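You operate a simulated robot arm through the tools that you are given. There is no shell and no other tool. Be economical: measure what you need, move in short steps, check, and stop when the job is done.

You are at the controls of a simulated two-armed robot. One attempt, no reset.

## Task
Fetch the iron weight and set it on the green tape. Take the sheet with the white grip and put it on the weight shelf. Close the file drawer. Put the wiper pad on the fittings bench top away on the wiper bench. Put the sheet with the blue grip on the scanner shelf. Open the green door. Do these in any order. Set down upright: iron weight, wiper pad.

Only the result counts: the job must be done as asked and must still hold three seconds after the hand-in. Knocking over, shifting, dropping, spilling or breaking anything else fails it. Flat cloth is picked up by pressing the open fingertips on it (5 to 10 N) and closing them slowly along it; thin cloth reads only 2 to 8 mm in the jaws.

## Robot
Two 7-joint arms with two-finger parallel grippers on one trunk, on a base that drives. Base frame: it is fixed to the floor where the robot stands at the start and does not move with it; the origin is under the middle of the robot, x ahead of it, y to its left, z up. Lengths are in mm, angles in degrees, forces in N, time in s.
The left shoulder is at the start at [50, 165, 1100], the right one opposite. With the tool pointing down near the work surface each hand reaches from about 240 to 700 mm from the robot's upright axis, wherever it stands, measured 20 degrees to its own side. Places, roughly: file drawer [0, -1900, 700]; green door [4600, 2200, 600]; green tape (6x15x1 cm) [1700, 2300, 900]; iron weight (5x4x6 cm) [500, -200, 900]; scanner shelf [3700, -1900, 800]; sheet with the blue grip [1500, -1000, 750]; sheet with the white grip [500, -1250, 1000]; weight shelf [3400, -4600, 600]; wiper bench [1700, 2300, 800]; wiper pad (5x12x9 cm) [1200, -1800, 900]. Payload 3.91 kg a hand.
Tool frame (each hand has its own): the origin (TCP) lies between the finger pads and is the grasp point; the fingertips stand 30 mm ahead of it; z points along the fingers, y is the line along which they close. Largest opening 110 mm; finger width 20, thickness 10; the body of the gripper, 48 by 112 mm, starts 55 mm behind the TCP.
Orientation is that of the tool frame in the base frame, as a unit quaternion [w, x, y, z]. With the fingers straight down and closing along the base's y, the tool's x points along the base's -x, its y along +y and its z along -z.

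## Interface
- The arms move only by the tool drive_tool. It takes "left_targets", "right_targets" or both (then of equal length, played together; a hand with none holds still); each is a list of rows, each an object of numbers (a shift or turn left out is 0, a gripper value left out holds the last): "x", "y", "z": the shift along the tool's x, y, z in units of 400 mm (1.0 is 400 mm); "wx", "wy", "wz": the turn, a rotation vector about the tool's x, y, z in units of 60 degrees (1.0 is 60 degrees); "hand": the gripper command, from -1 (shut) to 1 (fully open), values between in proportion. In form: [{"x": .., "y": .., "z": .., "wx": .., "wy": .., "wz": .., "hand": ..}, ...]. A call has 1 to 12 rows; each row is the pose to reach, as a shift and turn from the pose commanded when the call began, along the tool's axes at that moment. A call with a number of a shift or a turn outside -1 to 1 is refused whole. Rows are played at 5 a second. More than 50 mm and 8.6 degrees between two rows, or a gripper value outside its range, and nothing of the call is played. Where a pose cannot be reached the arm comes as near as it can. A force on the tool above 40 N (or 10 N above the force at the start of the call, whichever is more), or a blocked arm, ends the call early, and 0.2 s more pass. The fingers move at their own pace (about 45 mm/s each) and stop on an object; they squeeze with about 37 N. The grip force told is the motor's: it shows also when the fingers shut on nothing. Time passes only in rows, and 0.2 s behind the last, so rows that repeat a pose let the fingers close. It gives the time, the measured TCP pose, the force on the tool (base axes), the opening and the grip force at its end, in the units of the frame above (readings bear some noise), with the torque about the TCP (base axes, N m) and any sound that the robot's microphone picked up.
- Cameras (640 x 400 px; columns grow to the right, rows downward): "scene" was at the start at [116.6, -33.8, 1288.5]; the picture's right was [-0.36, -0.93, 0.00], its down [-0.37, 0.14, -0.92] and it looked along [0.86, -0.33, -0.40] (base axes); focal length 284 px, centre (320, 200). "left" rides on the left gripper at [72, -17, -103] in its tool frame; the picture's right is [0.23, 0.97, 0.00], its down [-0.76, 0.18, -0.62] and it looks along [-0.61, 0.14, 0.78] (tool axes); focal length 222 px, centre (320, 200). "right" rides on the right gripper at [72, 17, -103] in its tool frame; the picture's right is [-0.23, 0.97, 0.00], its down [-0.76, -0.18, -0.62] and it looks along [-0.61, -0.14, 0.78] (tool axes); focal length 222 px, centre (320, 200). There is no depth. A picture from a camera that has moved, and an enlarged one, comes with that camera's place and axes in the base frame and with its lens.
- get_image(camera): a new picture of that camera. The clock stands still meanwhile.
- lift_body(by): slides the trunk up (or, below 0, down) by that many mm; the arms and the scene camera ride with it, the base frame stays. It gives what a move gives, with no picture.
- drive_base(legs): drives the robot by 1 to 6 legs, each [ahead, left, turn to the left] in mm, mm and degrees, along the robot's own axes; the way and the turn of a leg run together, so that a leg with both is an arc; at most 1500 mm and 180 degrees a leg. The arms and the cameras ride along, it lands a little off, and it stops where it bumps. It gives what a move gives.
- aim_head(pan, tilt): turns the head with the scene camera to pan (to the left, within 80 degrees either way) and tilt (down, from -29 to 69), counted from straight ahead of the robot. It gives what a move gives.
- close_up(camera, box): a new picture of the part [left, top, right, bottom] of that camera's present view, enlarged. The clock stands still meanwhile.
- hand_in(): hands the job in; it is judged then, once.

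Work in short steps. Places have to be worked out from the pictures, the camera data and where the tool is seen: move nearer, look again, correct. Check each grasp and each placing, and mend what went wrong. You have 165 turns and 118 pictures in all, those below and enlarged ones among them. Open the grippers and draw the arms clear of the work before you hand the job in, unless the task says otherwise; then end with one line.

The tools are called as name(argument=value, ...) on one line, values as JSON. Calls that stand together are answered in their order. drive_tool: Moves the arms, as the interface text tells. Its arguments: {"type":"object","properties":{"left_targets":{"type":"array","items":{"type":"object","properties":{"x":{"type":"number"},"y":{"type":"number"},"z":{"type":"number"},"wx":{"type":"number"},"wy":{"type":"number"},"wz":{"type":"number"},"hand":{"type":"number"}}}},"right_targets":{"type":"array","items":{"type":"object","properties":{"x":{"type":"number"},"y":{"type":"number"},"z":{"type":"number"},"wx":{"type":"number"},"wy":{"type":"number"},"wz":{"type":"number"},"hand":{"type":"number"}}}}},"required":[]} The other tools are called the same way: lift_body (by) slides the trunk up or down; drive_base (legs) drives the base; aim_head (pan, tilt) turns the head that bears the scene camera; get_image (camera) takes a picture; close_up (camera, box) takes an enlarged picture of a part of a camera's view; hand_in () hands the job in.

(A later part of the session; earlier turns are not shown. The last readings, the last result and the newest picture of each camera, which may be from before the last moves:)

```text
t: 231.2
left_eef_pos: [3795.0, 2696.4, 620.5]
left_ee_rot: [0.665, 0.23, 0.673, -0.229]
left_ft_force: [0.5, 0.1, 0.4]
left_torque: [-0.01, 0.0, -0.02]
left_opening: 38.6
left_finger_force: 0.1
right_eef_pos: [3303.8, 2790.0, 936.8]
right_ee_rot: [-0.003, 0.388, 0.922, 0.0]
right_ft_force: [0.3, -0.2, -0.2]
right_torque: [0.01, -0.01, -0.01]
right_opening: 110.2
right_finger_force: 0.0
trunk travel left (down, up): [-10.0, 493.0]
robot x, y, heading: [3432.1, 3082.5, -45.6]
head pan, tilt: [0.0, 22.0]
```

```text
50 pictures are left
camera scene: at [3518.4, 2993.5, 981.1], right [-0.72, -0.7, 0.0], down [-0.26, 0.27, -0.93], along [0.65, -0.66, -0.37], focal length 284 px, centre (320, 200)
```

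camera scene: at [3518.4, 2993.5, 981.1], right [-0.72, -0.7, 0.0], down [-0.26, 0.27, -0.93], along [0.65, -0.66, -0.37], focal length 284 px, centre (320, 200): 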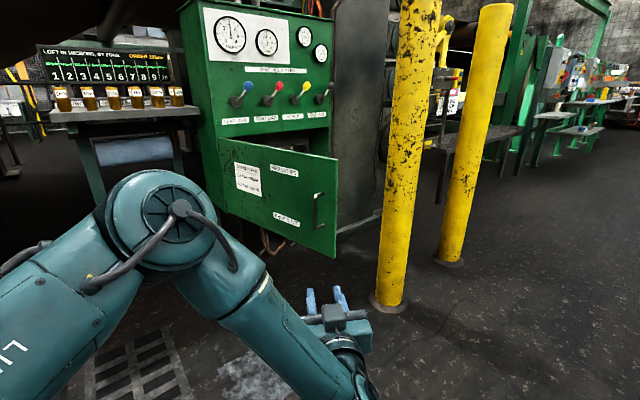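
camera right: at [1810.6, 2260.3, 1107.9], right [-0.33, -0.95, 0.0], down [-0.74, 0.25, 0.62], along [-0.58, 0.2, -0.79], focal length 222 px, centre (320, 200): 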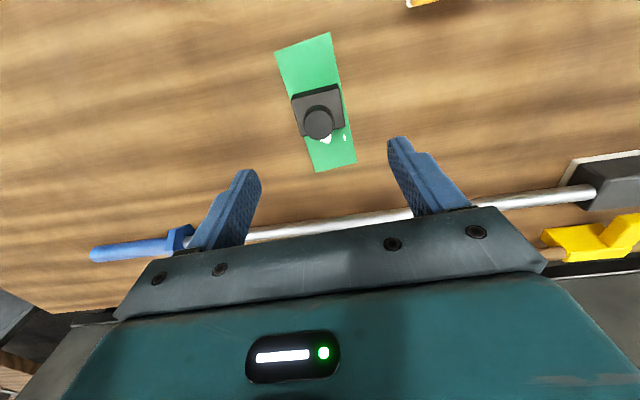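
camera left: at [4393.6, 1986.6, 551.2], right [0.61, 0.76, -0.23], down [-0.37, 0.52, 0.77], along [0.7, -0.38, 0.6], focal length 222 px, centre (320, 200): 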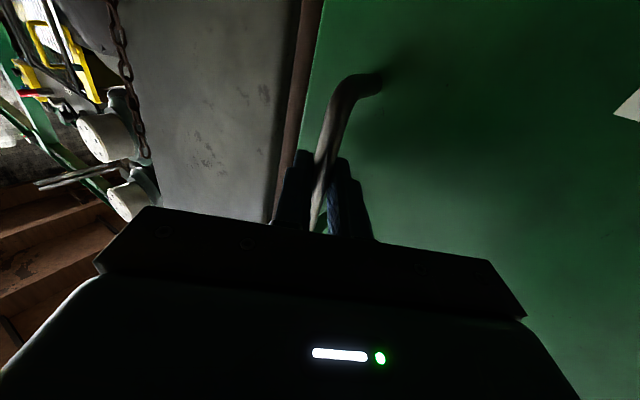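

Door open. Next the sheets: raise the trunk, restore the left hand to pointing down, and drive back along the corridor to look near (1500, -1000).

lift_body(by=330)

drive_tool(left_targets=[{"wy": 0.14, "hand": 1}, {"wy": 0.28}, {"wy": 0.42}, {"wy": 0.56}, {"wy": 0.7}, {"wy": 0.84}, {"wy": 0.98}])

drive_tool(left_targets=[{"wy": 0.14, "x": -0.05}, {"wy": 0.28, "x": -0.1}, {"wy": 0.42, "x": -0.15}, {"wy": 0.52, "x": -0.2}])

drive_base(legs=[[0, 0, -44.5], [0, -850, 0], [1500, 0, 0], [1500, 0, 0], [900, 0, 0]])

aim_head(pan=-50, tilt=20)

get_image(camera="scene")

```text
t: 234.4
left_eef_pos: [3794.8, 2696.3, 951.3]
left_ee_rot: [0.664, 0.229, 0.674, -0.228]
left_ft_force: [0.6, 0.5, 0.0]
left_torque: [-0.03, -0.03, 0.02]
left_opening: 38.7
left_finger_force: 0.0
right_eef_pos: [3303.2, 2789.8, 1266.5]
right_ee_rot: [-0.004, 0.387, 0.922, -0.001]
right_ft_force: [0.4, 0.3, -0.4]
right_torque: [0.0, 0.01, -0.01]
right_opening: 109.9
right_finger_force: 0.1
trunk travel left (down, up): [-340.0, 163.0]
robot x, y, heading: [3432.1, 3082.9, -45.6]
head pan, tilt: [0.0, 22.0]
```

```text
t: 236.0
left_eef_pos: [3793.7, 2697.4, 952.0]
left_ee_rot: [0.246, 0.312, 0.914, -0.087]
left_ft_force: [0.1, 0.1, 0.2]
left_torque: [0.03, 0.0, 0.0]
left_opening: 109.8
left_finger_force: 0.0
right_eef_pos: [3303.2, 2789.8, 1268.1]
right_ee_rot: [-0.003, 0.388, 0.922, 0.0]
right_ft_force: [1.1, 0.3, 1.1]
right_torque: [-0.05, 0.01, 0.02]
right_opening: 110.1
right_finger_force: 0.1
trunk travel left (down, up): [-340.0, 163.0]
robot x, y, heading: [3430.3, 3080.2, -45.8]
head pan, tilt: [0.0, 22.0]
```

```text
t: 237.0
left_eef_pos: [3847.7, 2652.6, 992.5]
left_ee_rot: [-0.009, 0.324, 0.946, 0.001]
left_ft_force: [0.2, -0.2, -0.1]
left_torque: [0.0, 0.02, 0.01]
left_opening: 109.8
left_finger_force: 0.1
right_eef_pos: [3303.7, 2789.1, 1267.2]
right_ee_rot: [-0.002, 0.387, 0.922, 0.001]
right_ft_force: [-0.6, 0.1, -0.2]
right_torque: [0.02, -0.01, -0.03]
right_opening: 109.9
right_finger_force: 0.2
trunk travel left (down, up): [-340.0, 163.0]
robot x, y, heading: [3431.2, 3078.6, -45.8]
head pan, tilt: [0.0, 22.0]
```

```text
t: 261.7
left_eef_pos: [2578.8, -1407.7, 992.1]
left_ee_rot: [-0.006, 0.664, 0.747, 0.004]
left_ft_force: [0.4, -0.9, -0.7]
left_torque: [0.04, 0.0, 0.04]
left_opening: 109.9
left_finger_force: 0.0
right_eef_pos: [2294.1, -921.4, 1267.7]
right_ee_rot: [-0.002, 0.715, 0.699, 0.001]
right_ft_force: [0.1, -0.1, -0.5]
right_torque: [0.01, 0.03, 0.02]
right_opening: 109.9
right_finger_force: 0.1
trunk travel left (down, up): [-340.0, 163.0]
robot x, y, heading: [2595.8, -812.0, -91.1]
head pan, tilt: [0.0, 22.0]
```

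```text
t: 262.9
left_eef_pos: [2579.0, -1407.2, 990.8]
left_ee_rot: [-0.006, 0.665, 0.747, 0.003]
left_ft_force: [-0.6, -0.6, 0.2]
left_torque: [0.01, 0.02, 0.01]
left_opening: 110.0
left_finger_force: 0.1
right_eef_pos: [2293.9, -921.9, 1266.9]
right_ee_rot: [-0.002, 0.715, 0.699, 0.001]
right_ft_force: [-0.2, 0.6, 0.2]
right_torque: [-0.01, 0.01, 0.04]
right_opening: 110.0
right_finger_force: 0.1
trunk travel left (down, up): [-340.0, 163.0]
robot x, y, heading: [2593.3, -808.1, -91.4]
head pan, tilt: [-50.0, 20.0]
```

```text
49 pictures are left
camera scene: at [2520.7, -898.2, 1314.4], right [-0.63, 0.78, 0.0], down [0.27, 0.21, -0.94], along [-0.73, -0.59, -0.34], focal length 284 px, centre (320, 200)
```

scene: 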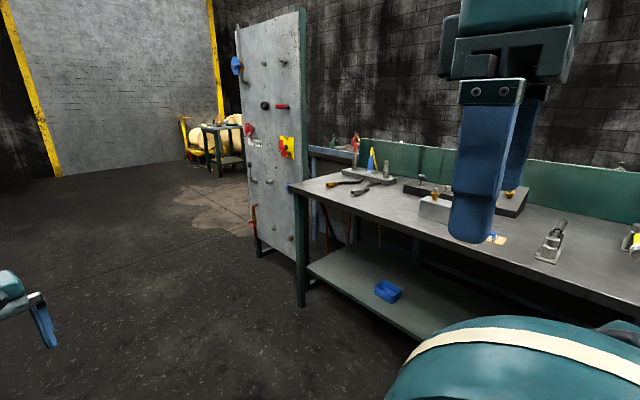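

Now face the bench (heading 180) near y≈-1000 and look.

drive_base(legs=[[0, 0, -89], [200, 100, 0]])

aim_head(pan=0, tilt=28)

get_image(camera="scene")

```text
t: 268.5
left_eef_pos: [1794.5, -882.0, 992.7]
left_ee_rot: [-0.002, 0.999, 0.053, 0.006]
left_ft_force: [0.1, -0.1, -0.2]
left_torque: [0.01, -0.03, 0.0]
left_opening: 109.8
left_finger_force: 0.1
right_eef_pos: [2284.2, -603.9, 1267.0]
right_ee_rot: [-0.001, 1.0, -0.017, 0.003]
right_ft_force: [0.2, -0.2, 0.9]
right_torque: [0.03, -0.03, 0.02]
right_opening: 110.0
right_finger_force: 0.1
trunk travel left (down, up): [-340.0, 163.0]
robot x, y, heading: [2392.3, -903.7, 177.8]
head pan, tilt: [-50.0, 20.0]
```

```text
t: 269.7
left_eef_pos: [1794.8, -881.3, 992.4]
left_ee_rot: [-0.002, 0.999, 0.052, 0.007]
left_ft_force: [0.2, 0.4, 0.0]
left_torque: [-0.01, 0.0, -0.01]
left_opening: 110.3
left_finger_force: 0.2
right_eef_pos: [2284.3, -603.9, 1267.8]
right_ee_rot: [-0.001, 1.0, -0.018, 0.002]
right_ft_force: [-0.1, 1.1, -0.4]
right_torque: [0.0, -0.01, -0.02]
right_opening: 109.9
right_finger_force: 0.0
trunk travel left (down, up): [-340.0, 163.0]
robot x, y, heading: [2390.1, -902.8, 178.1]
head pan, tilt: [0.0, 28.0]
```

```text
48 pictures are left
camera scene: at [2272.5, -900.8, 1301.5], right [0.04, 1.0, 0.0], down [0.47, -0.02, -0.88], along [-0.88, 0.03, -0.47], focal length 284 px, centre (320, 200)
```

scene: 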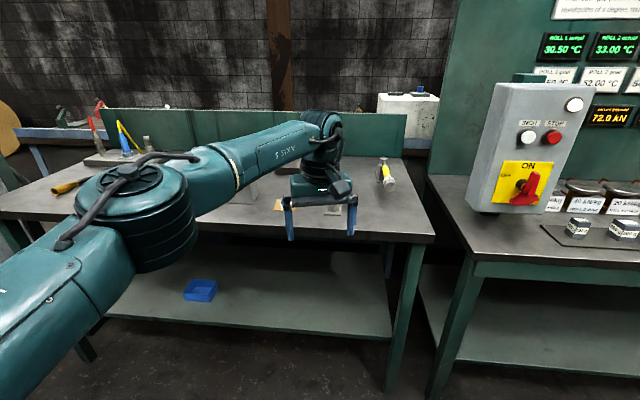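

The spot (1500, -1000, 750) is hidden behind my left hand; move it aside and zoom in.

drive_tool(left_targets=[{"x": 0.12}, {"x": 0.24}, {"x": 0.36, "y": -0.05}, {"x": 0.48, "y": -0.1}, {"x": 0.58, "y": -0.15}])

close_up(camera="scene", box=[120, 100, 440, 300])

```text
refused: row 3 steps farther than a row can; nothing moved
```

```text
2.00 times, centred on (280, 200) of scene
camera zoom: at [2272.5, -900.8, 1301.5], right [0.04, 1.0, 0.0], down [0.47, -0.02, -0.88], along [-0.88, 0.03, -0.47], focal length 569 px, centre (400, 200)
```

zoom: 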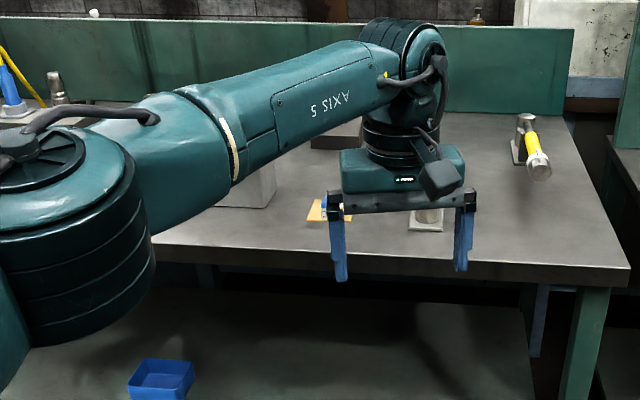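

I see it: orange sheets carry coloured blocks as grips; one with a blue block lies here under my hand (≈(310,212) in the zoom). Move the left hand aside for a clear look.

drive_tool(left_targets=[{"x": 0.12}, {"x": 0.24}, {"x": 0.36}, {"x": 0.48}, {"x": 0.6}, {"x": 0.68}])

close_up(camera="scene", box=[220, 140, 420, 265])

```text
t: 271.1
left_eef_pos: [2065.5, -854.0, 996.9]
left_ee_rot: [-0.002, 0.999, 0.053, 0.008]
left_ft_force: [-0.4, 0.5, -0.1]
left_torque: [0.02, -0.04, 0.0]
left_opening: 110.1
left_finger_force: 0.1
right_eef_pos: [2283.9, -603.0, 1268.1]
right_ee_rot: [-0.001, 1.0, -0.017, 0.002]
right_ft_force: [-0.4, 0.1, -0.2]
right_torque: [-0.03, 0.03, 0.0]
right_opening: 110.2
right_finger_force: 0.0
trunk travel left (down, up): [-340.0, 163.0]
robot x, y, heading: [2391.0, -905.5, 178.0]
head pan, tilt: [0.0, 28.0]
```

```text
3.20 times, centred on (320, 202) of scene
camera zoom: at [2272.7, -900.8, 1301.5], right [0.03, 1.0, 0.0], down [0.47, -0.02, -0.88], along [-0.88, 0.03, -0.47], focal length 910 px, centre (320, 192)
```

zoom: 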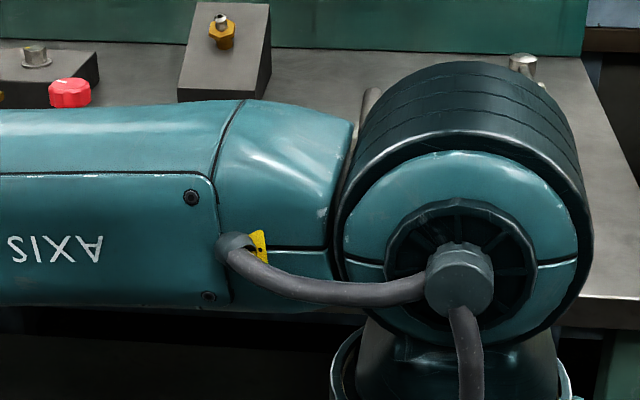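

The blue-grip sheet is at ≈(1481, -1007). Drive closer and bring the left hand over it.

drive_base(legs=[[420, -50, 2]])

drive_tool(left_targets=[{"y": 0.1}, {"y": 0.2}, {"y": 0.3}, {"y": 0.4}, {"y": 0.5}])

get_image(camera="left")

```text
t: 273.6
left_eef_pos: [1645.1, -812.1, 995.8]
left_ee_rot: [-0.003, 0.997, 0.072, 0.007]
left_ft_force: [0.1, 0.2, -0.1]
left_torque: [-0.01, -0.03, -0.01]
left_opening: 109.8
left_finger_force: 0.1
right_eef_pos: [1854.6, -552.9, 1267.3]
right_ee_rot: [0.0, 1.0, 0.003, 0.002]
right_ft_force: [0.5, -0.5, -1.1]
right_torque: [-0.04, 0.01, 0.0]
right_opening: 110.3
right_finger_force: 0.1
trunk travel left (down, up): [-340.0, 163.0]
robot x, y, heading: [1969.2, -847.5, -179.6]
head pan, tilt: [0.0, 28.0]
```

```text
t: 274.9
left_eef_pos: [1673.9, -1012.1, 993.3]
left_ee_rot: [-0.003, 0.997, 0.071, 0.006]
left_ft_force: [0.5, -0.8, 0.4]
left_torque: [-0.01, 0.04, -0.02]
left_opening: 110.3
left_finger_force: 0.0
right_eef_pos: [1854.4, -553.3, 1267.5]
right_ee_rot: [-0.002, 1.0, 0.002, 0.003]
right_ft_force: [-0.3, -0.1, 0.3]
right_torque: [0.01, 0.05, -0.03]
right_opening: 110.1
right_finger_force: 0.1
trunk travel left (down, up): [-340.0, 163.0]
robot x, y, heading: [1974.2, -850.3, -179.8]
head pan, tilt: [0.0, 28.0]
```

```text
45 pictures are left
camera left: at [1741.7, -985.9, 1098.1], right [0.36, -0.93, 0.0], down [-0.74, -0.29, 0.61], along [-0.57, -0.22, -0.79], focal length 222 px, centre (320, 200)
```

left: 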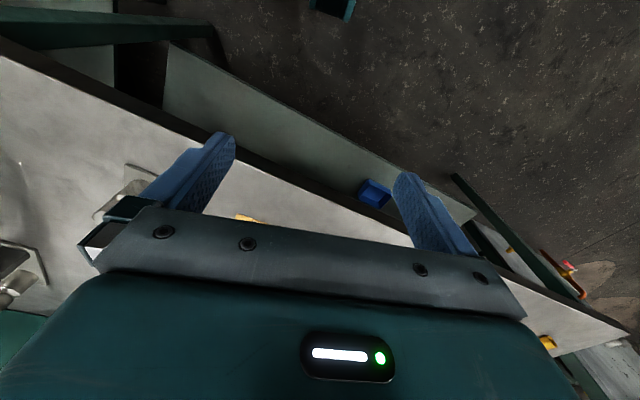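

The sheet peeks at ≈(1498, -970). Move the hand forward to see it fully.

drive_tool(left_targets=[{"x": -0.1, "z": -0.03}, {"x": -0.2, "z": -0.06}, {"x": -0.3, "z": -0.09}, {"x": -0.34, "z": -0.12, "wz": 0.1}])

get_image(camera="left")

```text
t: 275.9
left_eef_pos: [1539.8, -1029.7, 1042.6]
left_ee_rot: [-0.002, 1.0, 0.019, 0.007]
left_ft_force: [0.1, -0.3, 0.2]
left_torque: [0.0, 0.05, -0.02]
left_opening: 110.2
left_finger_force: 0.0
right_eef_pos: [1853.5, -553.7, 1267.8]
right_ee_rot: [-0.001, 1.0, 0.003, 0.003]
right_ft_force: [-0.1, 0.4, -0.7]
right_torque: [-0.04, 0.01, -0.03]
right_opening: 110.3
right_finger_force: 0.1
trunk travel left (down, up): [-340.0, 163.0]
robot x, y, heading: [1975.8, -849.1, -179.7]
head pan, tilt: [0.0, 28.0]
```

```text
44 pictures are left
camera left: at [1609.0, -1010.8, 1146.5], right [0.26, -0.96, 0.0], down [-0.76, -0.21, 0.61], along [-0.59, -0.16, -0.79], focal length 222 px, centre (320, 200)
```

left: 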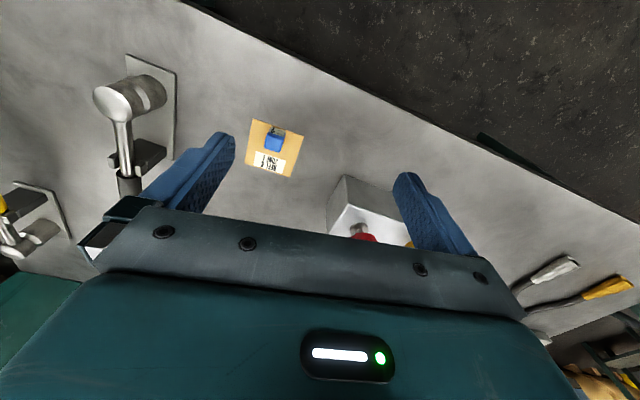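

Sheet with blue grip at ≈(1485, -984). Zoom in to see the grip's shape.

close_up(camera="left", box=[230, 100, 326, 196])

```text
4.17 times, centred on (278, 148) of left
camera zoom: at [1609.0, -1010.8, 1146.5], right [0.26, -0.96, 0.0], down [-0.76, -0.21, 0.61], along [-0.59, -0.16, -0.79], focal length 926 px, centre (495, 417)
```

zoom: 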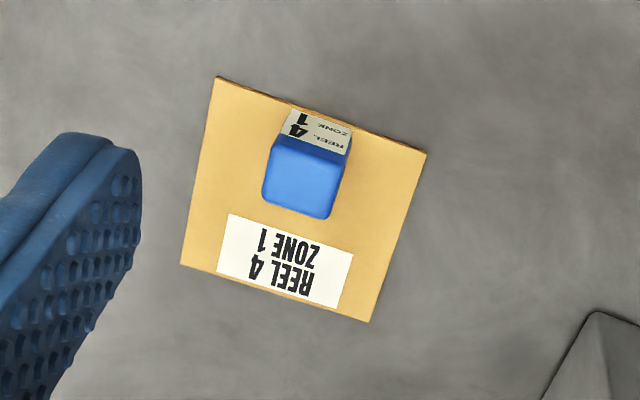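

The blue cube (≈23 mm) sits at ≈(1481, -985). Align, pre-open to 60 mm, descend to z≈930 and check.

drive_tool(left_targets=[{"x": -0.07, "y": -0.06, "wz": 0.06, "hand": 0.09}, {"x": -0.143, "y": -0.118, "wz": 0.123}, {"x": -0.143, "y": -0.118, "wz": 0.123, "z": 0.1}, {"x": -0.143, "y": -0.118, "wz": 0.123, "z": 0.2}, {"x": -0.143, "y": -0.118, "wz": 0.123, "z": 0.28}])

get_image(camera="left")

```text
t: 277.1
left_eef_pos: [1479.9, -983.7, 929.5]
left_ee_rot: [-0.002, 0.999, -0.044, 0.006]
left_ft_force: [-1.4, 0.1, -0.3]
left_torque: [0.01, 0.0, -0.01]
left_opening: 60.0
left_finger_force: 0.0
right_eef_pos: [1853.5, -552.7, 1267.5]
right_ee_rot: [-0.001, 1.0, 0.003, 0.003]
right_ft_force: [-0.1, -0.5, 0.9]
right_torque: [0.03, 0.01, -0.01]
right_opening: 110.0
right_finger_force: 0.0
trunk travel left (down, up): [-340.0, 163.0]
robot x, y, heading: [1974.3, -847.9, -179.6]
head pan, tilt: [0.0, 28.0]
```

```text
42 pictures are left
camera left: at [1551.9, -974.2, 1034.1], right [0.14, -0.99, 0.0], down [-0.78, -0.11, 0.61], along [-0.61, -0.08, -0.79], focal length 222 px, centre (320, 200)
```

left: 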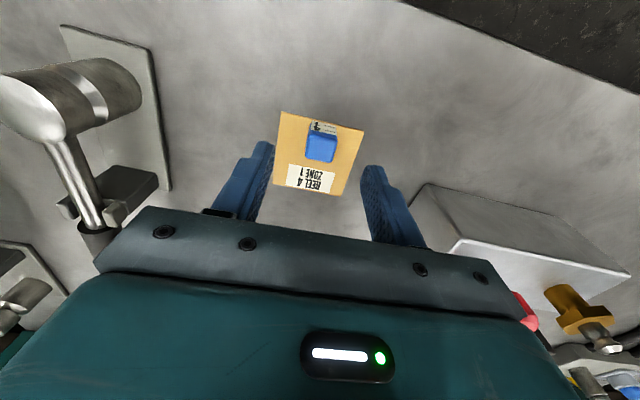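

Centred. Descend to z≈885 and close; then lift and verify.

drive_tool(left_targets=[{"z": 0.05}, {"z": 0.09}, {"z": 0.11}, {"z": 0.11, "hand": -1}, {"z": 0.11, "hand": -1}, {"z": 0.11, "hand": -1}, {"z": 0.11, "hand": -1}, {"z": 0.11, "hand": -1}])

drive_tool(left_targets=[{"z": -0.05}, {"z": -0.15}, {"z": -0.26}, {"z": -0.37}])

get_image(camera="left")

```text
t: 278.9
left_eef_pos: [1481.5, -981.7, 884.5]
left_ee_rot: [-0.002, 0.999, -0.044, 0.006]
left_ft_force: [-0.2, -0.4, 0.4]
left_torque: [0.01, -0.04, 0.0]
left_opening: 20.7
left_finger_force: 36.6
right_eef_pos: [1854.2, -552.8, 1267.4]
right_ee_rot: [-0.001, 1.0, 0.003, 0.003]
right_ft_force: [1.1, -0.7, 0.5]
right_torque: [0.01, 0.02, -0.02]
right_opening: 110.4
right_finger_force: 0.1
trunk travel left (down, up): [-340.0, 163.0]
robot x, y, heading: [1971.6, -848.3, -179.8]
head pan, tilt: [0.0, 28.0]
```

```text
t: 279.9
left_eef_pos: [1482.4, -981.6, 1035.8]
left_ee_rot: [-0.002, 0.999, -0.045, 0.006]
left_ft_force: [-0.9, 0.0, -0.1]
left_torque: [0.03, 0.02, 0.0]
left_opening: 21.1
left_finger_force: 37.2
right_eef_pos: [1854.4, -552.6, 1267.3]
right_ee_rot: [0.0, 1.0, 0.003, 0.003]
right_ft_force: [-0.5, -0.9, -0.2]
right_torque: [-0.02, 0.01, -0.01]
right_opening: 109.9
right_finger_force: 0.0
trunk travel left (down, up): [-340.0, 163.0]
robot x, y, heading: [1973.8, -845.2, -179.3]
head pan, tilt: [0.0, 28.0]
```

```text
41 pictures are left
camera left: at [1554.6, -972.5, 1140.5], right [0.14, -0.99, 0.0], down [-0.78, -0.11, 0.61], along [-0.61, -0.08, -0.79], focal length 222 px, centre (320, 200)
```

left: 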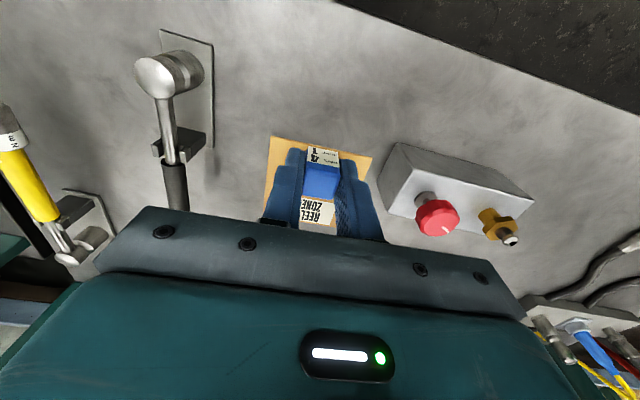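

Blue-grip sheet held. Retract, back out, turn toward the scanner shelf near (3700, -1900) and look.

drive_tool(left_targets=[{"x": 0.12}, {"x": 0.24}, {"x": 0.36}, {"x": 0.44}])

drive_base(legs=[[-500, 0, 0], [0, 0, 179], [300, -900, 0]])

aim_head(pan=0, tilt=15)

get_image(camera="scene")

```text
t: 280.9
left_eef_pos: [1654.3, -998.1, 1038.3]
left_ee_rot: [-0.002, 0.999, -0.045, 0.006]
left_ft_force: [-0.7, -0.5, -0.4]
left_torque: [0.0, 0.02, 0.0]
left_opening: 21.1
left_finger_force: 37.7
right_eef_pos: [1853.7, -552.2, 1266.5]
right_ee_rot: [-0.001, 1.0, 0.002, 0.003]
right_ft_force: [-0.7, 0.4, 0.1]
right_torque: [0.0, 0.0, 0.02]
right_opening: 110.0
right_finger_force: 0.0
trunk travel left (down, up): [-340.0, 163.0]
robot x, y, heading: [1970.5, -848.8, -179.6]
head pan, tilt: [0.0, 28.0]
```

```text
t: 295.5
left_eef_pos: [3049.1, -1615.8, 1037.0]
left_ee_rot: [-0.006, 0.073, 0.997, -0.002]
left_ft_force: [-0.4, 0.3, -0.2]
left_torque: [0.02, 0.01, -0.01]
left_opening: 21.0
left_finger_force: 36.9
right_eef_pos: [2823.5, -2048.0, 1267.4]
right_ee_rot: [-0.002, 0.026, 1.0, -0.002]
right_ft_force: [-1.2, -0.1, 0.0]
right_torque: [0.01, -0.01, 0.01]
right_opening: 110.0
right_finger_force: 0.1
trunk travel left (down, up): [-340.0, 163.0]
robot x, y, heading: [2721.1, -1745.8, -2.9]
head pan, tilt: [0.0, 28.0]
```

```text
t: 296.2
left_eef_pos: [3048.9, -1614.5, 1037.4]
left_ee_rot: [-0.007, 0.074, 0.997, -0.002]
left_ft_force: [-0.4, 0.1, 0.4]
left_torque: [0.02, -0.04, -0.01]
left_opening: 21.2
left_finger_force: 36.9
right_eef_pos: [2824.0, -2049.3, 1267.1]
right_ee_rot: [-0.002, 0.026, 1.0, 0.0]
right_ft_force: [0.4, -0.2, 0.4]
right_torque: [-0.03, 0.02, -0.01]
right_opening: 110.1
right_finger_force: 0.2
trunk travel left (down, up): [-340.0, 163.0]
robot x, y, heading: [2723.8, -1745.0, -2.9]
head pan, tilt: [0.0, 15.0]
```

```text
40 pictures are left
camera scene: at [2844.8, -1753.2, 1322.5], right [-0.05, -1.0, 0.0], down [-0.26, 0.01, -0.97], along [0.96, -0.05, -0.26], focal length 284 px, centre (320, 200)
```

scene: 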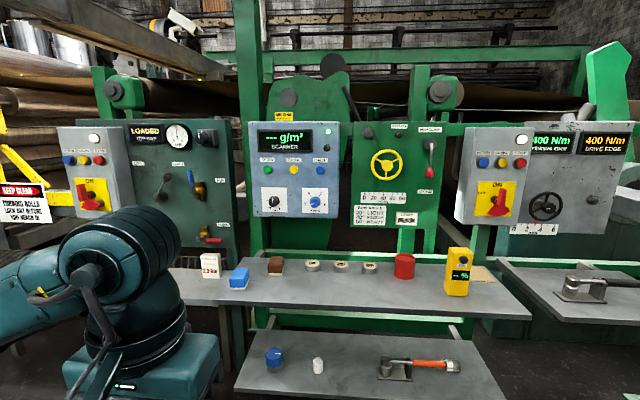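

The SCANNER panel and its shelf (upper, ≈ x 3560–3880, z≈800) are ahead; free space lies near (3650, -1840). Drive closer and view it with the left camera.

drive_base(legs=[[485, -235, 2.9]])

aim_head(pan=20, tilt=35)

get_image(camera="scene")

get_image(camera="left")

```text
t: 299.3
left_eef_pos: [3508.7, -1843.3, 1037.4]
left_ee_rot: [-0.007, 0.052, 0.999, -0.002]
left_ft_force: [0.3, -0.1, -0.2]
left_torque: [0.0, 0.04, 0.01]
left_opening: 21.2
left_finger_force: 37.2
right_eef_pos: [3301.6, -2286.6, 1267.4]
right_ee_rot: [-0.003, 0.004, 1.0, 0.0]
right_ft_force: [0.6, 0.2, -0.5]
right_torque: [0.03, 0.04, 0.0]
right_opening: 109.9
right_finger_force: 0.2
trunk travel left (down, up): [-340.0, 163.0]
robot x, y, heading: [3183.6, -1988.0, -0.2]
head pan, tilt: [0.0, 15.0]
```

```text
t: 300.1
left_eef_pos: [3507.4, -1843.6, 1036.7]
left_ee_rot: [-0.006, 0.052, 0.999, -0.003]
left_ft_force: [-0.6, 0.0, -0.6]
left_torque: [0.03, -0.02, 0.02]
left_opening: 20.8
left_finger_force: 36.9
right_eef_pos: [3301.6, -2286.1, 1267.5]
right_ee_rot: [-0.003, 0.005, 1.0, -0.001]
right_ft_force: [0.4, 0.6, -0.4]
right_torque: [0.0, -0.01, 0.0]
right_opening: 110.3
right_finger_force: 0.0
trunk travel left (down, up): [-340.0, 163.0]
robot x, y, heading: [3185.2, -1988.1, -0.8]
head pan, tilt: [20.0, 35.0]
```

```text
39 pictures are left
camera scene: at [3299.4, -1960.5, 1290.6], right [0.33, -0.94, 0.0], down [-0.54, -0.19, -0.82], along [0.77, 0.27, -0.57], focal length 284 px, centre (320, 200)
```

scene: 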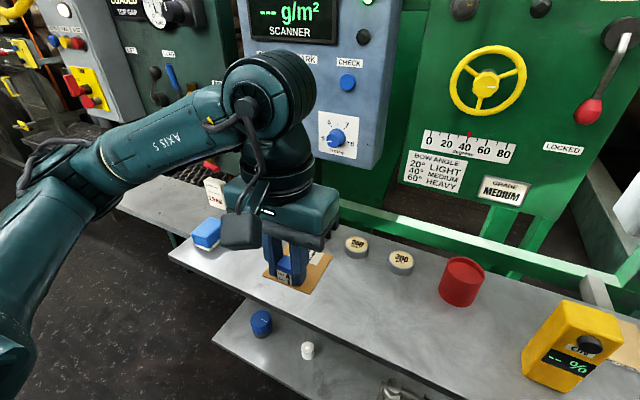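

```text
38 pictures are left
camera left: at [3436.1, -1853.0, 1142.3], right [-0.13, 0.99, 0.0], down [0.78, 0.1, 0.61], along [0.61, 0.07, -0.79], focal length 222 px, centre (320, 200)
```

left: 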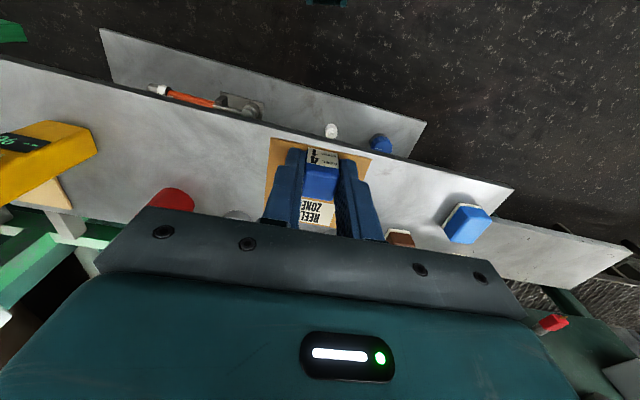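

Shelf edge x≈3577 here, z≈800; pucks are back at x≈3780. Place at (3650, -1845): move above, then lower carefully.

drive_tool(left_targets=[{"x": -0.11, "y": 0.01}, {"x": -0.22, "y": 0.02}, {"x": -0.33, "y": 0.03}, {"x": -0.354, "y": 0.032, "z": 0.1}, {"x": -0.354, "y": 0.032, "z": 0.2}, {"x": -0.354, "y": 0.032, "z": 0.3}, {"x": -0.354, "y": 0.032, "z": 0.38}])

get_image(camera="left")

```text
t: 301.7
left_eef_pos: [3648.7, -1848.3, 881.7]
left_ee_rot: [-0.008, 0.052, 0.999, -0.002]
left_ft_force: [-0.3, -0.7, -1.0]
left_torque: [0.0, -0.01, 0.03]
left_opening: 21.2
left_finger_force: 36.9
right_eef_pos: [3301.8, -2286.5, 1266.4]
right_ee_rot: [-0.003, 0.004, 1.0, -0.001]
right_ft_force: [0.6, -0.4, -0.2]
right_torque: [0.0, 0.03, -0.01]
right_opening: 110.1
right_finger_force: 0.0
trunk travel left (down, up): [-340.0, 163.0]
robot x, y, heading: [3187.0, -1986.8, -0.6]
head pan, tilt: [20.0, 35.0]
```

```text
37 pictures are left
camera left: at [3575.7, -1856.7, 986.0], right [-0.12, 0.99, 0.0], down [0.78, 0.1, 0.61], along [0.61, 0.07, -0.79], focal length 222 px, centre (320, 200)
```

left: 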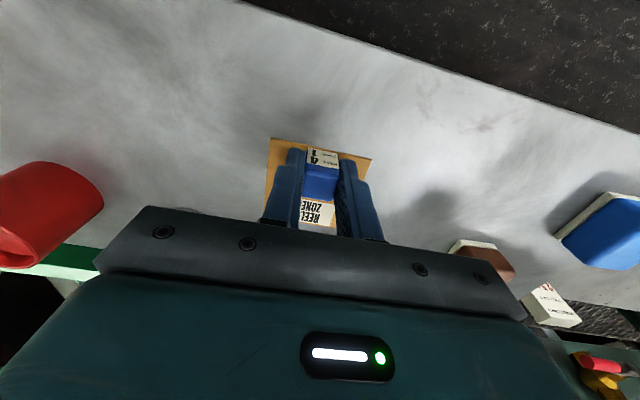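

Clear spot under the sheet. Lower slowly to contact.

drive_tool(left_targets=[{"z": 0.05}, {"z": 0.08}, {"z": 0.095}, {"z": 0.105}, {"z": 0.115}, {"z": 0.122}])

```text
t: 303.1
left_eef_pos: [3649.1, -1846.9, 836.5]
left_ee_rot: [-0.006, 0.051, 0.999, -0.003]
left_ft_force: [-0.8, 2.0, 6.2]
left_torque: [0.27, -0.03, 0.08]
left_opening: 21.2
left_finger_force: 37.0
right_eef_pos: [3301.0, -2286.5, 1267.7]
right_ee_rot: [-0.003, 0.005, 1.0, -0.001]
right_ft_force: [-0.3, 0.3, -0.7]
right_torque: [-0.01, -0.01, -0.02]
right_opening: 110.1
right_finger_force: 0.1
trunk travel left (down, up): [-340.0, 163.0]
robot x, y, heading: [3186.2, -1990.4, -0.6]
head pan, tilt: [20.0, 35.0]
```

Contact at z≈836 (6 N). Release, lift and check.

drive_tool(left_targets=[{"hand": -0.4}, {"hand": -0.2}, {"hand": -0.2}, {"z": -0.08, "hand": -0.2}, {"z": -0.18}, {"z": -0.29}, {"z": -0.4}])

get_image(camera="left")

```text
t: 304.7
left_eef_pos: [3648.3, -1847.5, 995.0]
left_ee_rot: [-0.007, 0.052, 0.999, -0.002]
left_ft_force: [-0.6, -0.1, -0.4]
left_torque: [0.01, 0.02, -0.02]
left_opening: 44.0
left_finger_force: 0.0
right_eef_pos: [3301.7, -2285.5, 1267.9]
right_ee_rot: [-0.003, 0.004, 1.0, -0.001]
right_ft_force: [-0.4, 0.3, 0.2]
right_torque: [-0.02, 0.01, -0.01]
right_opening: 110.1
right_finger_force: 0.0
trunk travel left (down, up): [-340.0, 163.0]
robot x, y, heading: [3185.6, -1986.6, -0.5]
head pan, tilt: [20.0, 35.0]
```

```text
36 pictures are left
camera left: at [3576.5, -1856.6, 1100.3], right [-0.12, 0.99, 0.0], down [0.78, 0.1, 0.61], along [0.61, 0.07, -0.79], focal length 222 px, centre (320, 200)
```

left: 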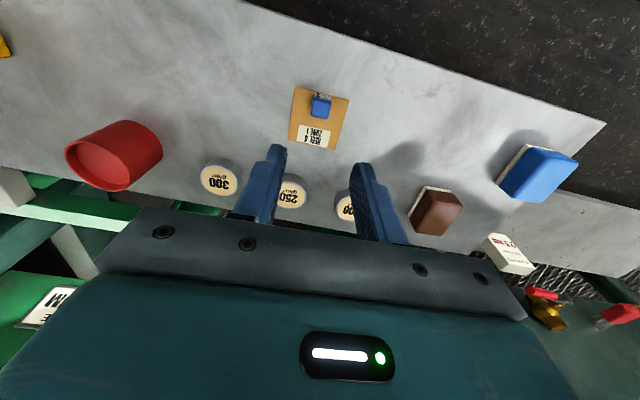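

Blue-grip sheet is set on the scanner shelf. Now return for the white-grip sheet on the first bench (≈(383, -1351)).

drive_tool(left_targets=[{"x": 0.1, "z": -0.05}, {"x": 0.2, "z": -0.1}, {"x": 0.3, "z": -0.12}, {"x": 0.4, "z": -0.12}])

drive_base(legs=[[-350, 0, 0.5], [0, -1060, 0], [-1500, 0, 0], [-1500, 0, 0], [-400, 0, 0]])

drive_base(legs=[[0, 900, 0], [0, 750, 0]])

```text
t: 305.7
left_eef_pos: [3487.7, -1827.6, 1046.3]
left_ee_rot: [-0.007, 0.051, 0.999, -0.002]
left_ft_force: [0.2, -0.1, -0.7]
left_torque: [0.0, 0.01, 0.0]
left_opening: 44.0
left_finger_force: 0.1
right_eef_pos: [3301.9, -2286.1, 1267.8]
right_ee_rot: [-0.002, 0.004, 1.0, -0.001]
right_ft_force: [-0.9, -0.1, -0.6]
right_torque: [0.03, -0.02, 0.0]
right_opening: 110.0
right_finger_force: 0.1
trunk travel left (down, up): [-340.0, 163.0]
robot x, y, heading: [3189.1, -1990.5, -0.7]
head pan, tilt: [20.0, 35.0]
```

```text
t: 323.2
left_eef_pos: [1146.9, -3005.0, 1047.1]
left_ee_rot: [-0.008, 0.211, 0.977, 0.001]
left_ft_force: [-0.3, -0.7, 0.5]
left_torque: [-0.01, -0.03, -0.01]
left_opening: 43.9
left_finger_force: 0.1
right_eef_pos: [850.0, -3385.8, 1264.9]
right_ee_rot: [-0.004, 0.141, 0.99, 0.002]
right_ft_force: [0.0, 0.6, 0.2]
right_torque: [-0.02, 0.03, 0.01]
right_opening: 109.8
right_finger_force: 0.1
trunk travel left (down, up): [-340.0, 163.0]
robot x, y, heading: [816.7, -3061.1, -16.0]
head pan, tilt: [20.0, 35.0]
stopped in leg 4: the robot was blocked; the commanded pose is now the measured one
```

```text
t: 324.0
left_eef_pos: [1145.2, -3003.6, 1047.9]
left_ee_rot: [-0.008, 0.216, 0.976, -0.001]
left_ft_force: [0.1, 0.1, -1.2]
left_torque: [-0.02, 0.01, -0.01]
left_opening: 44.1
left_finger_force: 0.0
right_eef_pos: [848.2, -3382.6, 1267.2]
right_ee_rot: [-0.001, 0.141, 0.99, 0.001]
right_ft_force: [-1.0, -0.5, 0.5]
right_torque: [0.03, -0.01, -0.01]
right_opening: 110.1
right_finger_force: 0.1
trunk travel left (down, up): [-340.0, 163.0]
robot x, y, heading: [820.6, -3062.5, -16.2]
head pan, tilt: [20.0, 35.0]
stopped in leg 1: the robot was blocked; the commanded pose is now the measured one
```

Blocked — probably my left elbow met the standing panel. Look to the left before moving.

aim_head(pan=75, tilt=10)

get_image(camera="scene")

```text
t: 325.2
left_eef_pos: [1145.7, -3003.5, 1047.3]
left_ee_rot: [-0.009, 0.215, 0.977, -0.001]
left_ft_force: [0.6, 0.6, 0.9]
left_torque: [0.03, 0.0, 0.0]
left_opening: 44.1
left_finger_force: 0.1
right_eef_pos: [848.4, -3383.3, 1265.1]
right_ee_rot: [-0.004, 0.14, 0.99, 0.003]
right_ft_force: [0.3, -0.1, 0.1]
right_torque: [0.01, 0.0, 0.0]
right_opening: 110.2
right_finger_force: 0.0
trunk travel left (down, up): [-340.0, 163.0]
robot x, y, heading: [818.0, -3056.6, -16.1]
head pan, tilt: [75.0, 10.0]
```

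```text
35 pictures are left
camera scene: at [895.3, -2995.8, 1331.1], right [0.86, -0.52, 0.0], down [-0.09, -0.14, -0.99], along [0.51, 0.84, -0.17], focal length 284 px, centre (320, 200)
```

scene: 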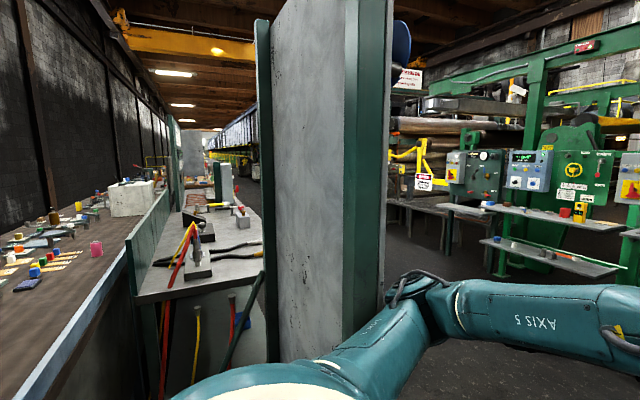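

My left upper arm met the panel's end post. Ease forward, shift right 350 mm, straighten, then continue backward past it.

drive_base(legs=[[120, 0, 0], [0, -350, 0], [0, 0, 16]])

get_image(camera="scene")

```text
t: 329.2
left_eef_pos: [1138.5, -3274.4, 1045.9]
left_ee_rot: [-0.007, 0.075, 0.997, -0.004]
left_ft_force: [-0.3, -0.7, -0.7]
left_torque: [0.02, 0.03, 0.0]
left_opening: 44.2
left_finger_force: 0.2
right_eef_pos: [959.8, -3719.2, 1267.4]
right_ee_rot: [-0.003, 0.001, 1.0, -0.001]
right_ft_force: [-0.4, -0.2, -0.7]
right_torque: [0.0, 0.02, -0.01]
right_opening: 109.9
right_finger_force: 0.1
trunk travel left (down, up): [-340.0, 163.0]
robot x, y, heading: [839.3, -3420.4, -0.2]
head pan, tilt: [75.0, 10.0]
```

```text
34 pictures are left
camera scene: at [895.2, -3335.2, 1330.7], right [0.97, -0.26, 0.0], down [-0.05, -0.17, -0.98], along [0.26, 0.95, -0.17], focal length 284 px, centre (320, 200)
```

scene: 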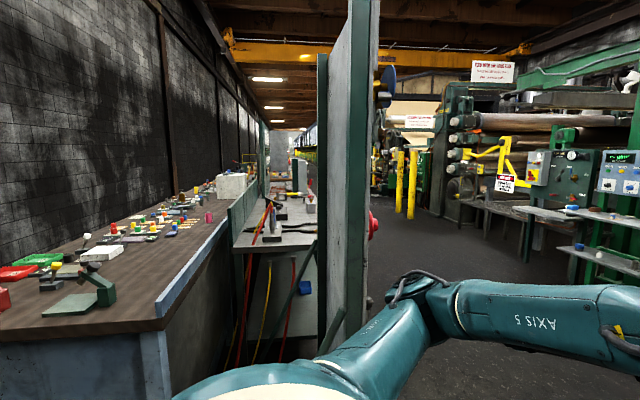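

The panel stands unmoved. Continue: back past the bench end, strafe left to y≈-1490, heading −8° to match the bench.

drive_base(legs=[[-1430, 0, 0], [0, 1500, 0], [0, 430, -8], [300, 0, 0]])

aim_head(pan=5, tilt=30)

get_image(camera="scene")

```text
t: 347.3
left_eef_pos: [37.7, -1441.3, 1045.7]
left_ee_rot: [-0.007, 0.144, 0.99, -0.004]
left_ft_force: [-1.4, 0.1, 0.5]
left_torque: [-0.01, 0.0, -0.02]
left_opening: 43.8
left_finger_force: 0.1
right_eef_pos: [-202.7, -1858.7, 1267.1]
right_ee_rot: [-0.003, 0.071, 0.998, -0.001]
right_ft_force: [0.2, -0.4, 0.6]
right_torque: [0.01, 0.03, -0.01]
right_opening: 110.1
right_finger_force: 0.1
trunk travel left (down, up): [-340.0, 163.0]
robot x, y, heading: [-275.8, -1548.7, -8.0]
head pan, tilt: [75.0, 10.0]
```

```text
t: 348.7
left_eef_pos: [36.6, -1442.5, 1046.1]
left_ee_rot: [-0.008, 0.144, 0.99, -0.004]
left_ft_force: [-0.7, 0.2, 0.0]
left_torque: [-0.02, -0.01, 0.01]
left_opening: 43.9
left_finger_force: 0.0
right_eef_pos: [-204.2, -1859.0, 1266.5]
right_ee_rot: [-0.002, 0.07, 0.998, -0.001]
right_ft_force: [0.9, 0.1, 0.7]
right_torque: [-0.03, 0.0, 0.03]
right_opening: 110.1
right_finger_force: 0.1
trunk travel left (down, up): [-340.0, 163.0]
robot x, y, heading: [-275.9, -1546.0, -8.1]
head pan, tilt: [5.0, 30.0]
```

```text
33 pictures are left
camera scene: at [-159.3, -1558.3, 1298.3], right [-0.05, -1.0, 0.0], down [-0.5, 0.03, -0.87], along [0.86, -0.05, -0.5], focal length 284 px, centre (320, 200)
```

scene: 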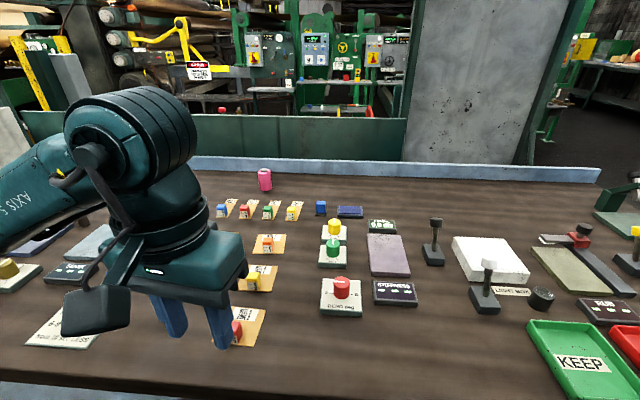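

The white-grip sheet is hidden behind my left wrist at about (383, -1351). Move in and view it with the left camera.

drive_base(legs=[[100, 72, 0]])

drive_tool(left_targets=[{"x": -0.11, "hand": 0.09}, {"x": -0.22}, {"x": -0.33}, {"x": -0.4, "y": 0.02}])

get_image(camera="left")

```text
t: 350.0
left_eef_pos: [103.2, -1375.6, 1046.2]
left_ee_rot: [-0.008, 0.145, 0.989, -0.005]
left_ft_force: [0.0, 0.4, -0.2]
left_torque: [-0.02, -0.02, -0.02]
left_opening: 43.7
left_finger_force: 0.0
right_eef_pos: [-137.4, -1793.6, 1267.4]
right_ee_rot: [-0.002, 0.071, 0.997, -0.001]
right_ft_force: [-0.4, 0.5, 0.3]
right_torque: [0.0, 0.04, 0.01]
right_opening: 109.9
right_finger_force: 0.1
trunk travel left (down, up): [-340.0, 163.0]
robot x, y, heading: [-215.4, -1486.8, -8.0]
head pan, tilt: [5.0, 30.0]
```

```text
t: 351.0
left_eef_pos: [260.1, -1418.6, 1042.9]
left_ee_rot: [-0.007, 0.145, 0.989, -0.003]
left_ft_force: [-0.4, 0.6, -0.1]
left_torque: [-0.02, 0.01, -0.02]
left_opening: 59.9
left_finger_force: 0.1
right_eef_pos: [-138.1, -1794.5, 1267.2]
right_ee_rot: [-0.001, 0.07, 0.998, -0.001]
right_ft_force: [0.2, -0.2, 0.3]
right_torque: [-0.03, -0.01, 0.0]
right_opening: 110.0
right_finger_force: 0.1
trunk travel left (down, up): [-340.0, 163.0]
robot x, y, heading: [-214.5, -1486.9, -8.0]
head pan, tilt: [5.0, 30.0]
```

```text
32 pictures are left
camera left: at [187.5, -1413.4, 1147.8], right [0.06, 1.0, -0.01], down [0.79, -0.05, 0.61], along [0.61, -0.04, -0.79], focal length 222 px, centre (320, 200)
```

left: 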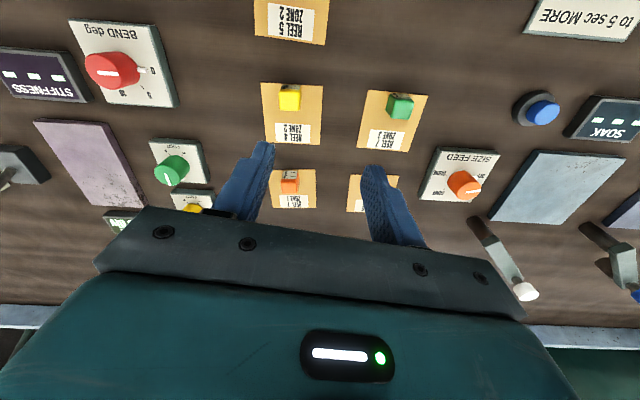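

White sheet's cube ≈(363, -1357). Move over it, straighten the hand to the bench angle, and look.

drive_tool(left_targets=[{"x": -0.05, "y": 0.055, "wz": -0.05}, {"x": -0.1, "y": 0.11, "wz": -0.1}, {"x": -0.15, "y": 0.165, "wz": -0.15}, {"x": -0.202, "y": 0.221, "wz": -0.15, "z": 0.05}, {"x": -0.202, "y": 0.221, "wz": -0.15, "z": 0.15}])

get_image(camera="left")

```text
t: 352.2
left_eef_pos: [360.1, -1355.3, 979.1]
left_ee_rot: [-0.008, 0.067, 0.998, -0.005]
left_ft_force: [0.5, -0.4, -0.2]
left_torque: [0.02, 0.0, 0.0]
left_opening: 59.8
left_finger_force: 0.2
right_eef_pos: [-138.5, -1794.5, 1267.8]
right_ee_rot: [-0.002, 0.072, 0.997, -0.001]
right_ft_force: [-0.2, -0.1, -0.4]
right_torque: [0.01, 0.02, 0.03]
right_opening: 110.2
right_finger_force: 0.1
trunk travel left (down, up): [-340.0, 163.0]
robot x, y, heading: [-217.4, -1483.2, -8.4]
head pan, tilt: [5.0, 30.0]
```

```text
31 pictures are left
camera left: at [287.9, -1361.4, 1084.3], right [-0.09, 1.0, 0.0], down [0.79, 0.08, 0.61], along [0.61, 0.05, -0.79], focal length 222 px, centre (320, 200)
```

left: 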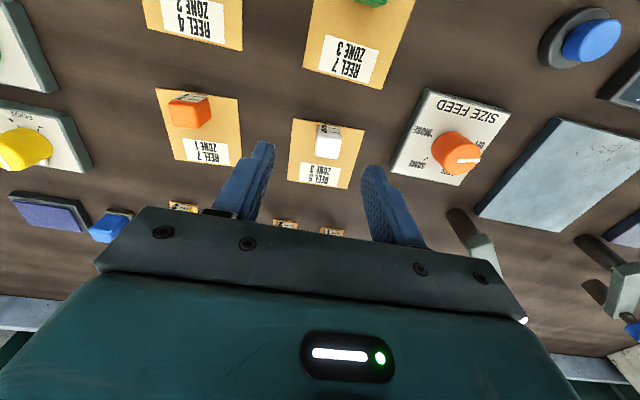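

White cube ≈(372, -1349). Correct, descend to z≈905, close and lift.

drive_tool(left_targets=[{"x": -0.028, "y": 0.02, "wz": -0.05}, {"x": -0.028, "y": 0.02, "wz": -0.05, "z": 0.1}, {"x": -0.028, "y": 0.02, "wz": -0.05, "z": 0.16}, {"x": -0.028, "y": 0.02, "wz": -0.05, "z": 0.185}, {"x": -0.028, "y": 0.02, "wz": -0.05, "z": 0.185, "hand": -1}, {"x": -0.028, "y": 0.02, "wz": -0.05, "z": 0.185}, {"x": -0.028, "y": 0.02, "wz": -0.05, "z": 0.185}, {"x": -0.028, "y": 0.02, "wz": -0.05, "z": 0.185}, {"x": -0.028, "y": 0.02, "wz": -0.05, "z": 0.185}])

drive_tool(left_targets=[{"z": -0.05}, {"z": -0.15}, {"z": -0.26}, {"z": -0.37}])

get_image(camera="left")

```text
t: 354.2
left_eef_pos: [371.5, -1348.3, 908.0]
left_ee_rot: [-0.008, 0.041, 0.999, -0.004]
left_ft_force: [0.1, 0.4, -0.2]
left_torque: [-0.01, -0.02, 0.01]
left_opening: 20.7
left_finger_force: 36.3
right_eef_pos: [-138.7, -1793.2, 1268.9]
right_ee_rot: [-0.002, 0.071, 0.997, 0.0]
right_ft_force: [0.3, -0.2, 0.8]
right_torque: [0.02, -0.01, 0.0]
right_opening: 109.9
right_finger_force: 0.0
trunk travel left (down, up): [-340.0, 163.0]
robot x, y, heading: [-214.0, -1485.5, -8.0]
head pan, tilt: [5.0, 30.0]
```

```text
t: 355.2
left_eef_pos: [375.9, -1350.0, 1056.7]
left_ee_rot: [-0.008, 0.042, 0.999, -0.003]
left_ft_force: [-0.6, -0.8, -1.2]
left_torque: [0.0, 0.02, 0.01]
left_opening: 20.8
left_finger_force: 36.7
right_eef_pos: [-138.8, -1794.8, 1267.3]
right_ee_rot: [-0.001, 0.071, 0.997, -0.001]
right_ft_force: [-0.1, 0.0, 0.5]
right_torque: [-0.02, -0.03, -0.04]
right_opening: 110.1
right_finger_force: 0.0
trunk travel left (down, up): [-340.0, 163.0]
robot x, y, heading: [-214.5, -1484.1, -8.3]
head pan, tilt: [5.0, 30.0]
```

```text
30 pictures are left
camera left: at [304.0, -1360.6, 1162.2], right [-0.15, 0.99, 0.0], down [0.78, 0.12, 0.61], along [0.6, 0.09, -0.79], focal length 222 px, centre (320, 200)
```

left: 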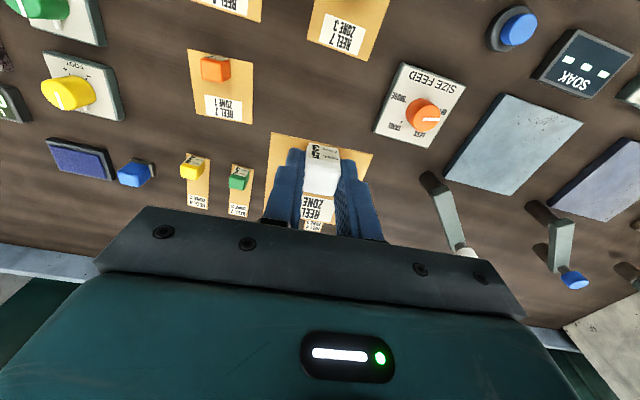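

White-grip sheet held. Retract and travel to the weight shelf near (3400, -4600, 600).

drive_tool(left_targets=[{"x": 0.1}, {"x": 0.22}, {"x": 0.34}, {"x": 0.46}, {"x": 0.56}])

drive_base(legs=[[-360, 0, 8], [0, -1500, 0], [0, -480, 0], [1500, 0, 0], [1450, 0, 0]])

aim_head(pan=-45, tilt=18)

get_image(camera="scene")

```text
t: 356.4
left_eef_pos: [151.0, -1332.7, 1056.9]
left_ee_rot: [-0.007, 0.04, 0.999, -0.003]
left_ft_force: [-0.1, -0.3, -0.6]
left_torque: [0.0, 0.0, -0.02]
left_opening: 20.7
left_finger_force: 36.9
right_eef_pos: [-139.2, -1793.6, 1267.8]
right_ee_rot: [-0.002, 0.071, 0.997, 0.0]
right_ft_force: [0.7, -0.7, 0.5]
right_torque: [-0.03, -0.01, 0.0]
right_opening: 110.0
right_finger_force: 0.0
trunk travel left (down, up): [-340.0, 163.0]
robot x, y, heading: [-214.9, -1485.2, -8.0]
head pan, tilt: [5.0, 30.0]
```

```text
t: 381.8
left_eef_pos: [2682.8, -3270.9, 1056.2]
left_ee_rot: [-0.008, -0.011, 1.0, -0.003]
left_ft_force: [-0.5, 0.5, -0.4]
left_torque: [0.02, -0.03, -0.01]
left_opening: 20.8
left_finger_force: 37.0
right_eef_pos: [2441.4, -3759.0, 1267.0]
right_ee_rot: [-0.002, 0.02, 1.0, -0.001]
right_ft_force: [-1.2, 0.0, -0.3]
right_torque: [-0.04, -0.01, -0.01]
right_opening: 110.0
right_finger_force: 0.2
trunk travel left (down, up): [-340.0, 163.0]
robot x, y, heading: [2332.6, -3456.2, -2.3]
head pan, tilt: [5.0, 30.0]
```

```text
t: 383.0
left_eef_pos: [2681.9, -3270.9, 1057.1]
left_ee_rot: [-0.007, -0.011, 1.0, -0.003]
left_ft_force: [0.4, -0.6, -1.2]
left_torque: [-0.01, -0.03, -0.01]
left_opening: 20.6
left_finger_force: 37.0
right_eef_pos: [2441.6, -3758.5, 1267.4]
right_ee_rot: [-0.001, 0.02, 1.0, -0.002]
right_ft_force: [0.2, 0.1, -0.3]
right_torque: [-0.03, 0.05, 0.02]
right_opening: 109.9
right_finger_force: 0.1
trunk travel left (down, up): [-340.0, 163.0]
robot x, y, heading: [2336.8, -3464.0, -2.4]
head pan, tilt: [-45.0, 18.0]
```

```text
29 pictures are left
camera scene: at [2428.1, -3528.6, 1317.6], right [-0.73, -0.68, 0.0], down [-0.21, 0.23, -0.95], along [0.65, -0.7, -0.31], focal length 284 px, centre (320, 200)
```

scene: 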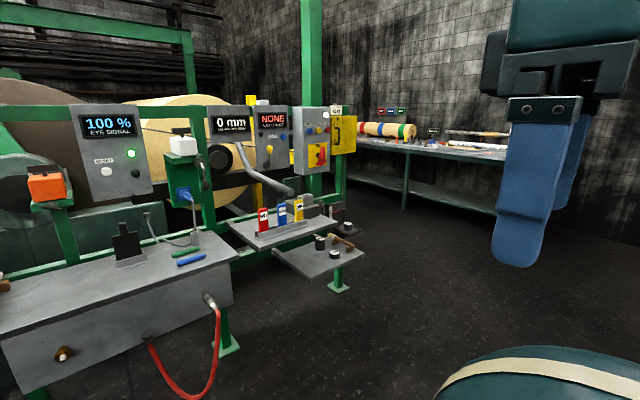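

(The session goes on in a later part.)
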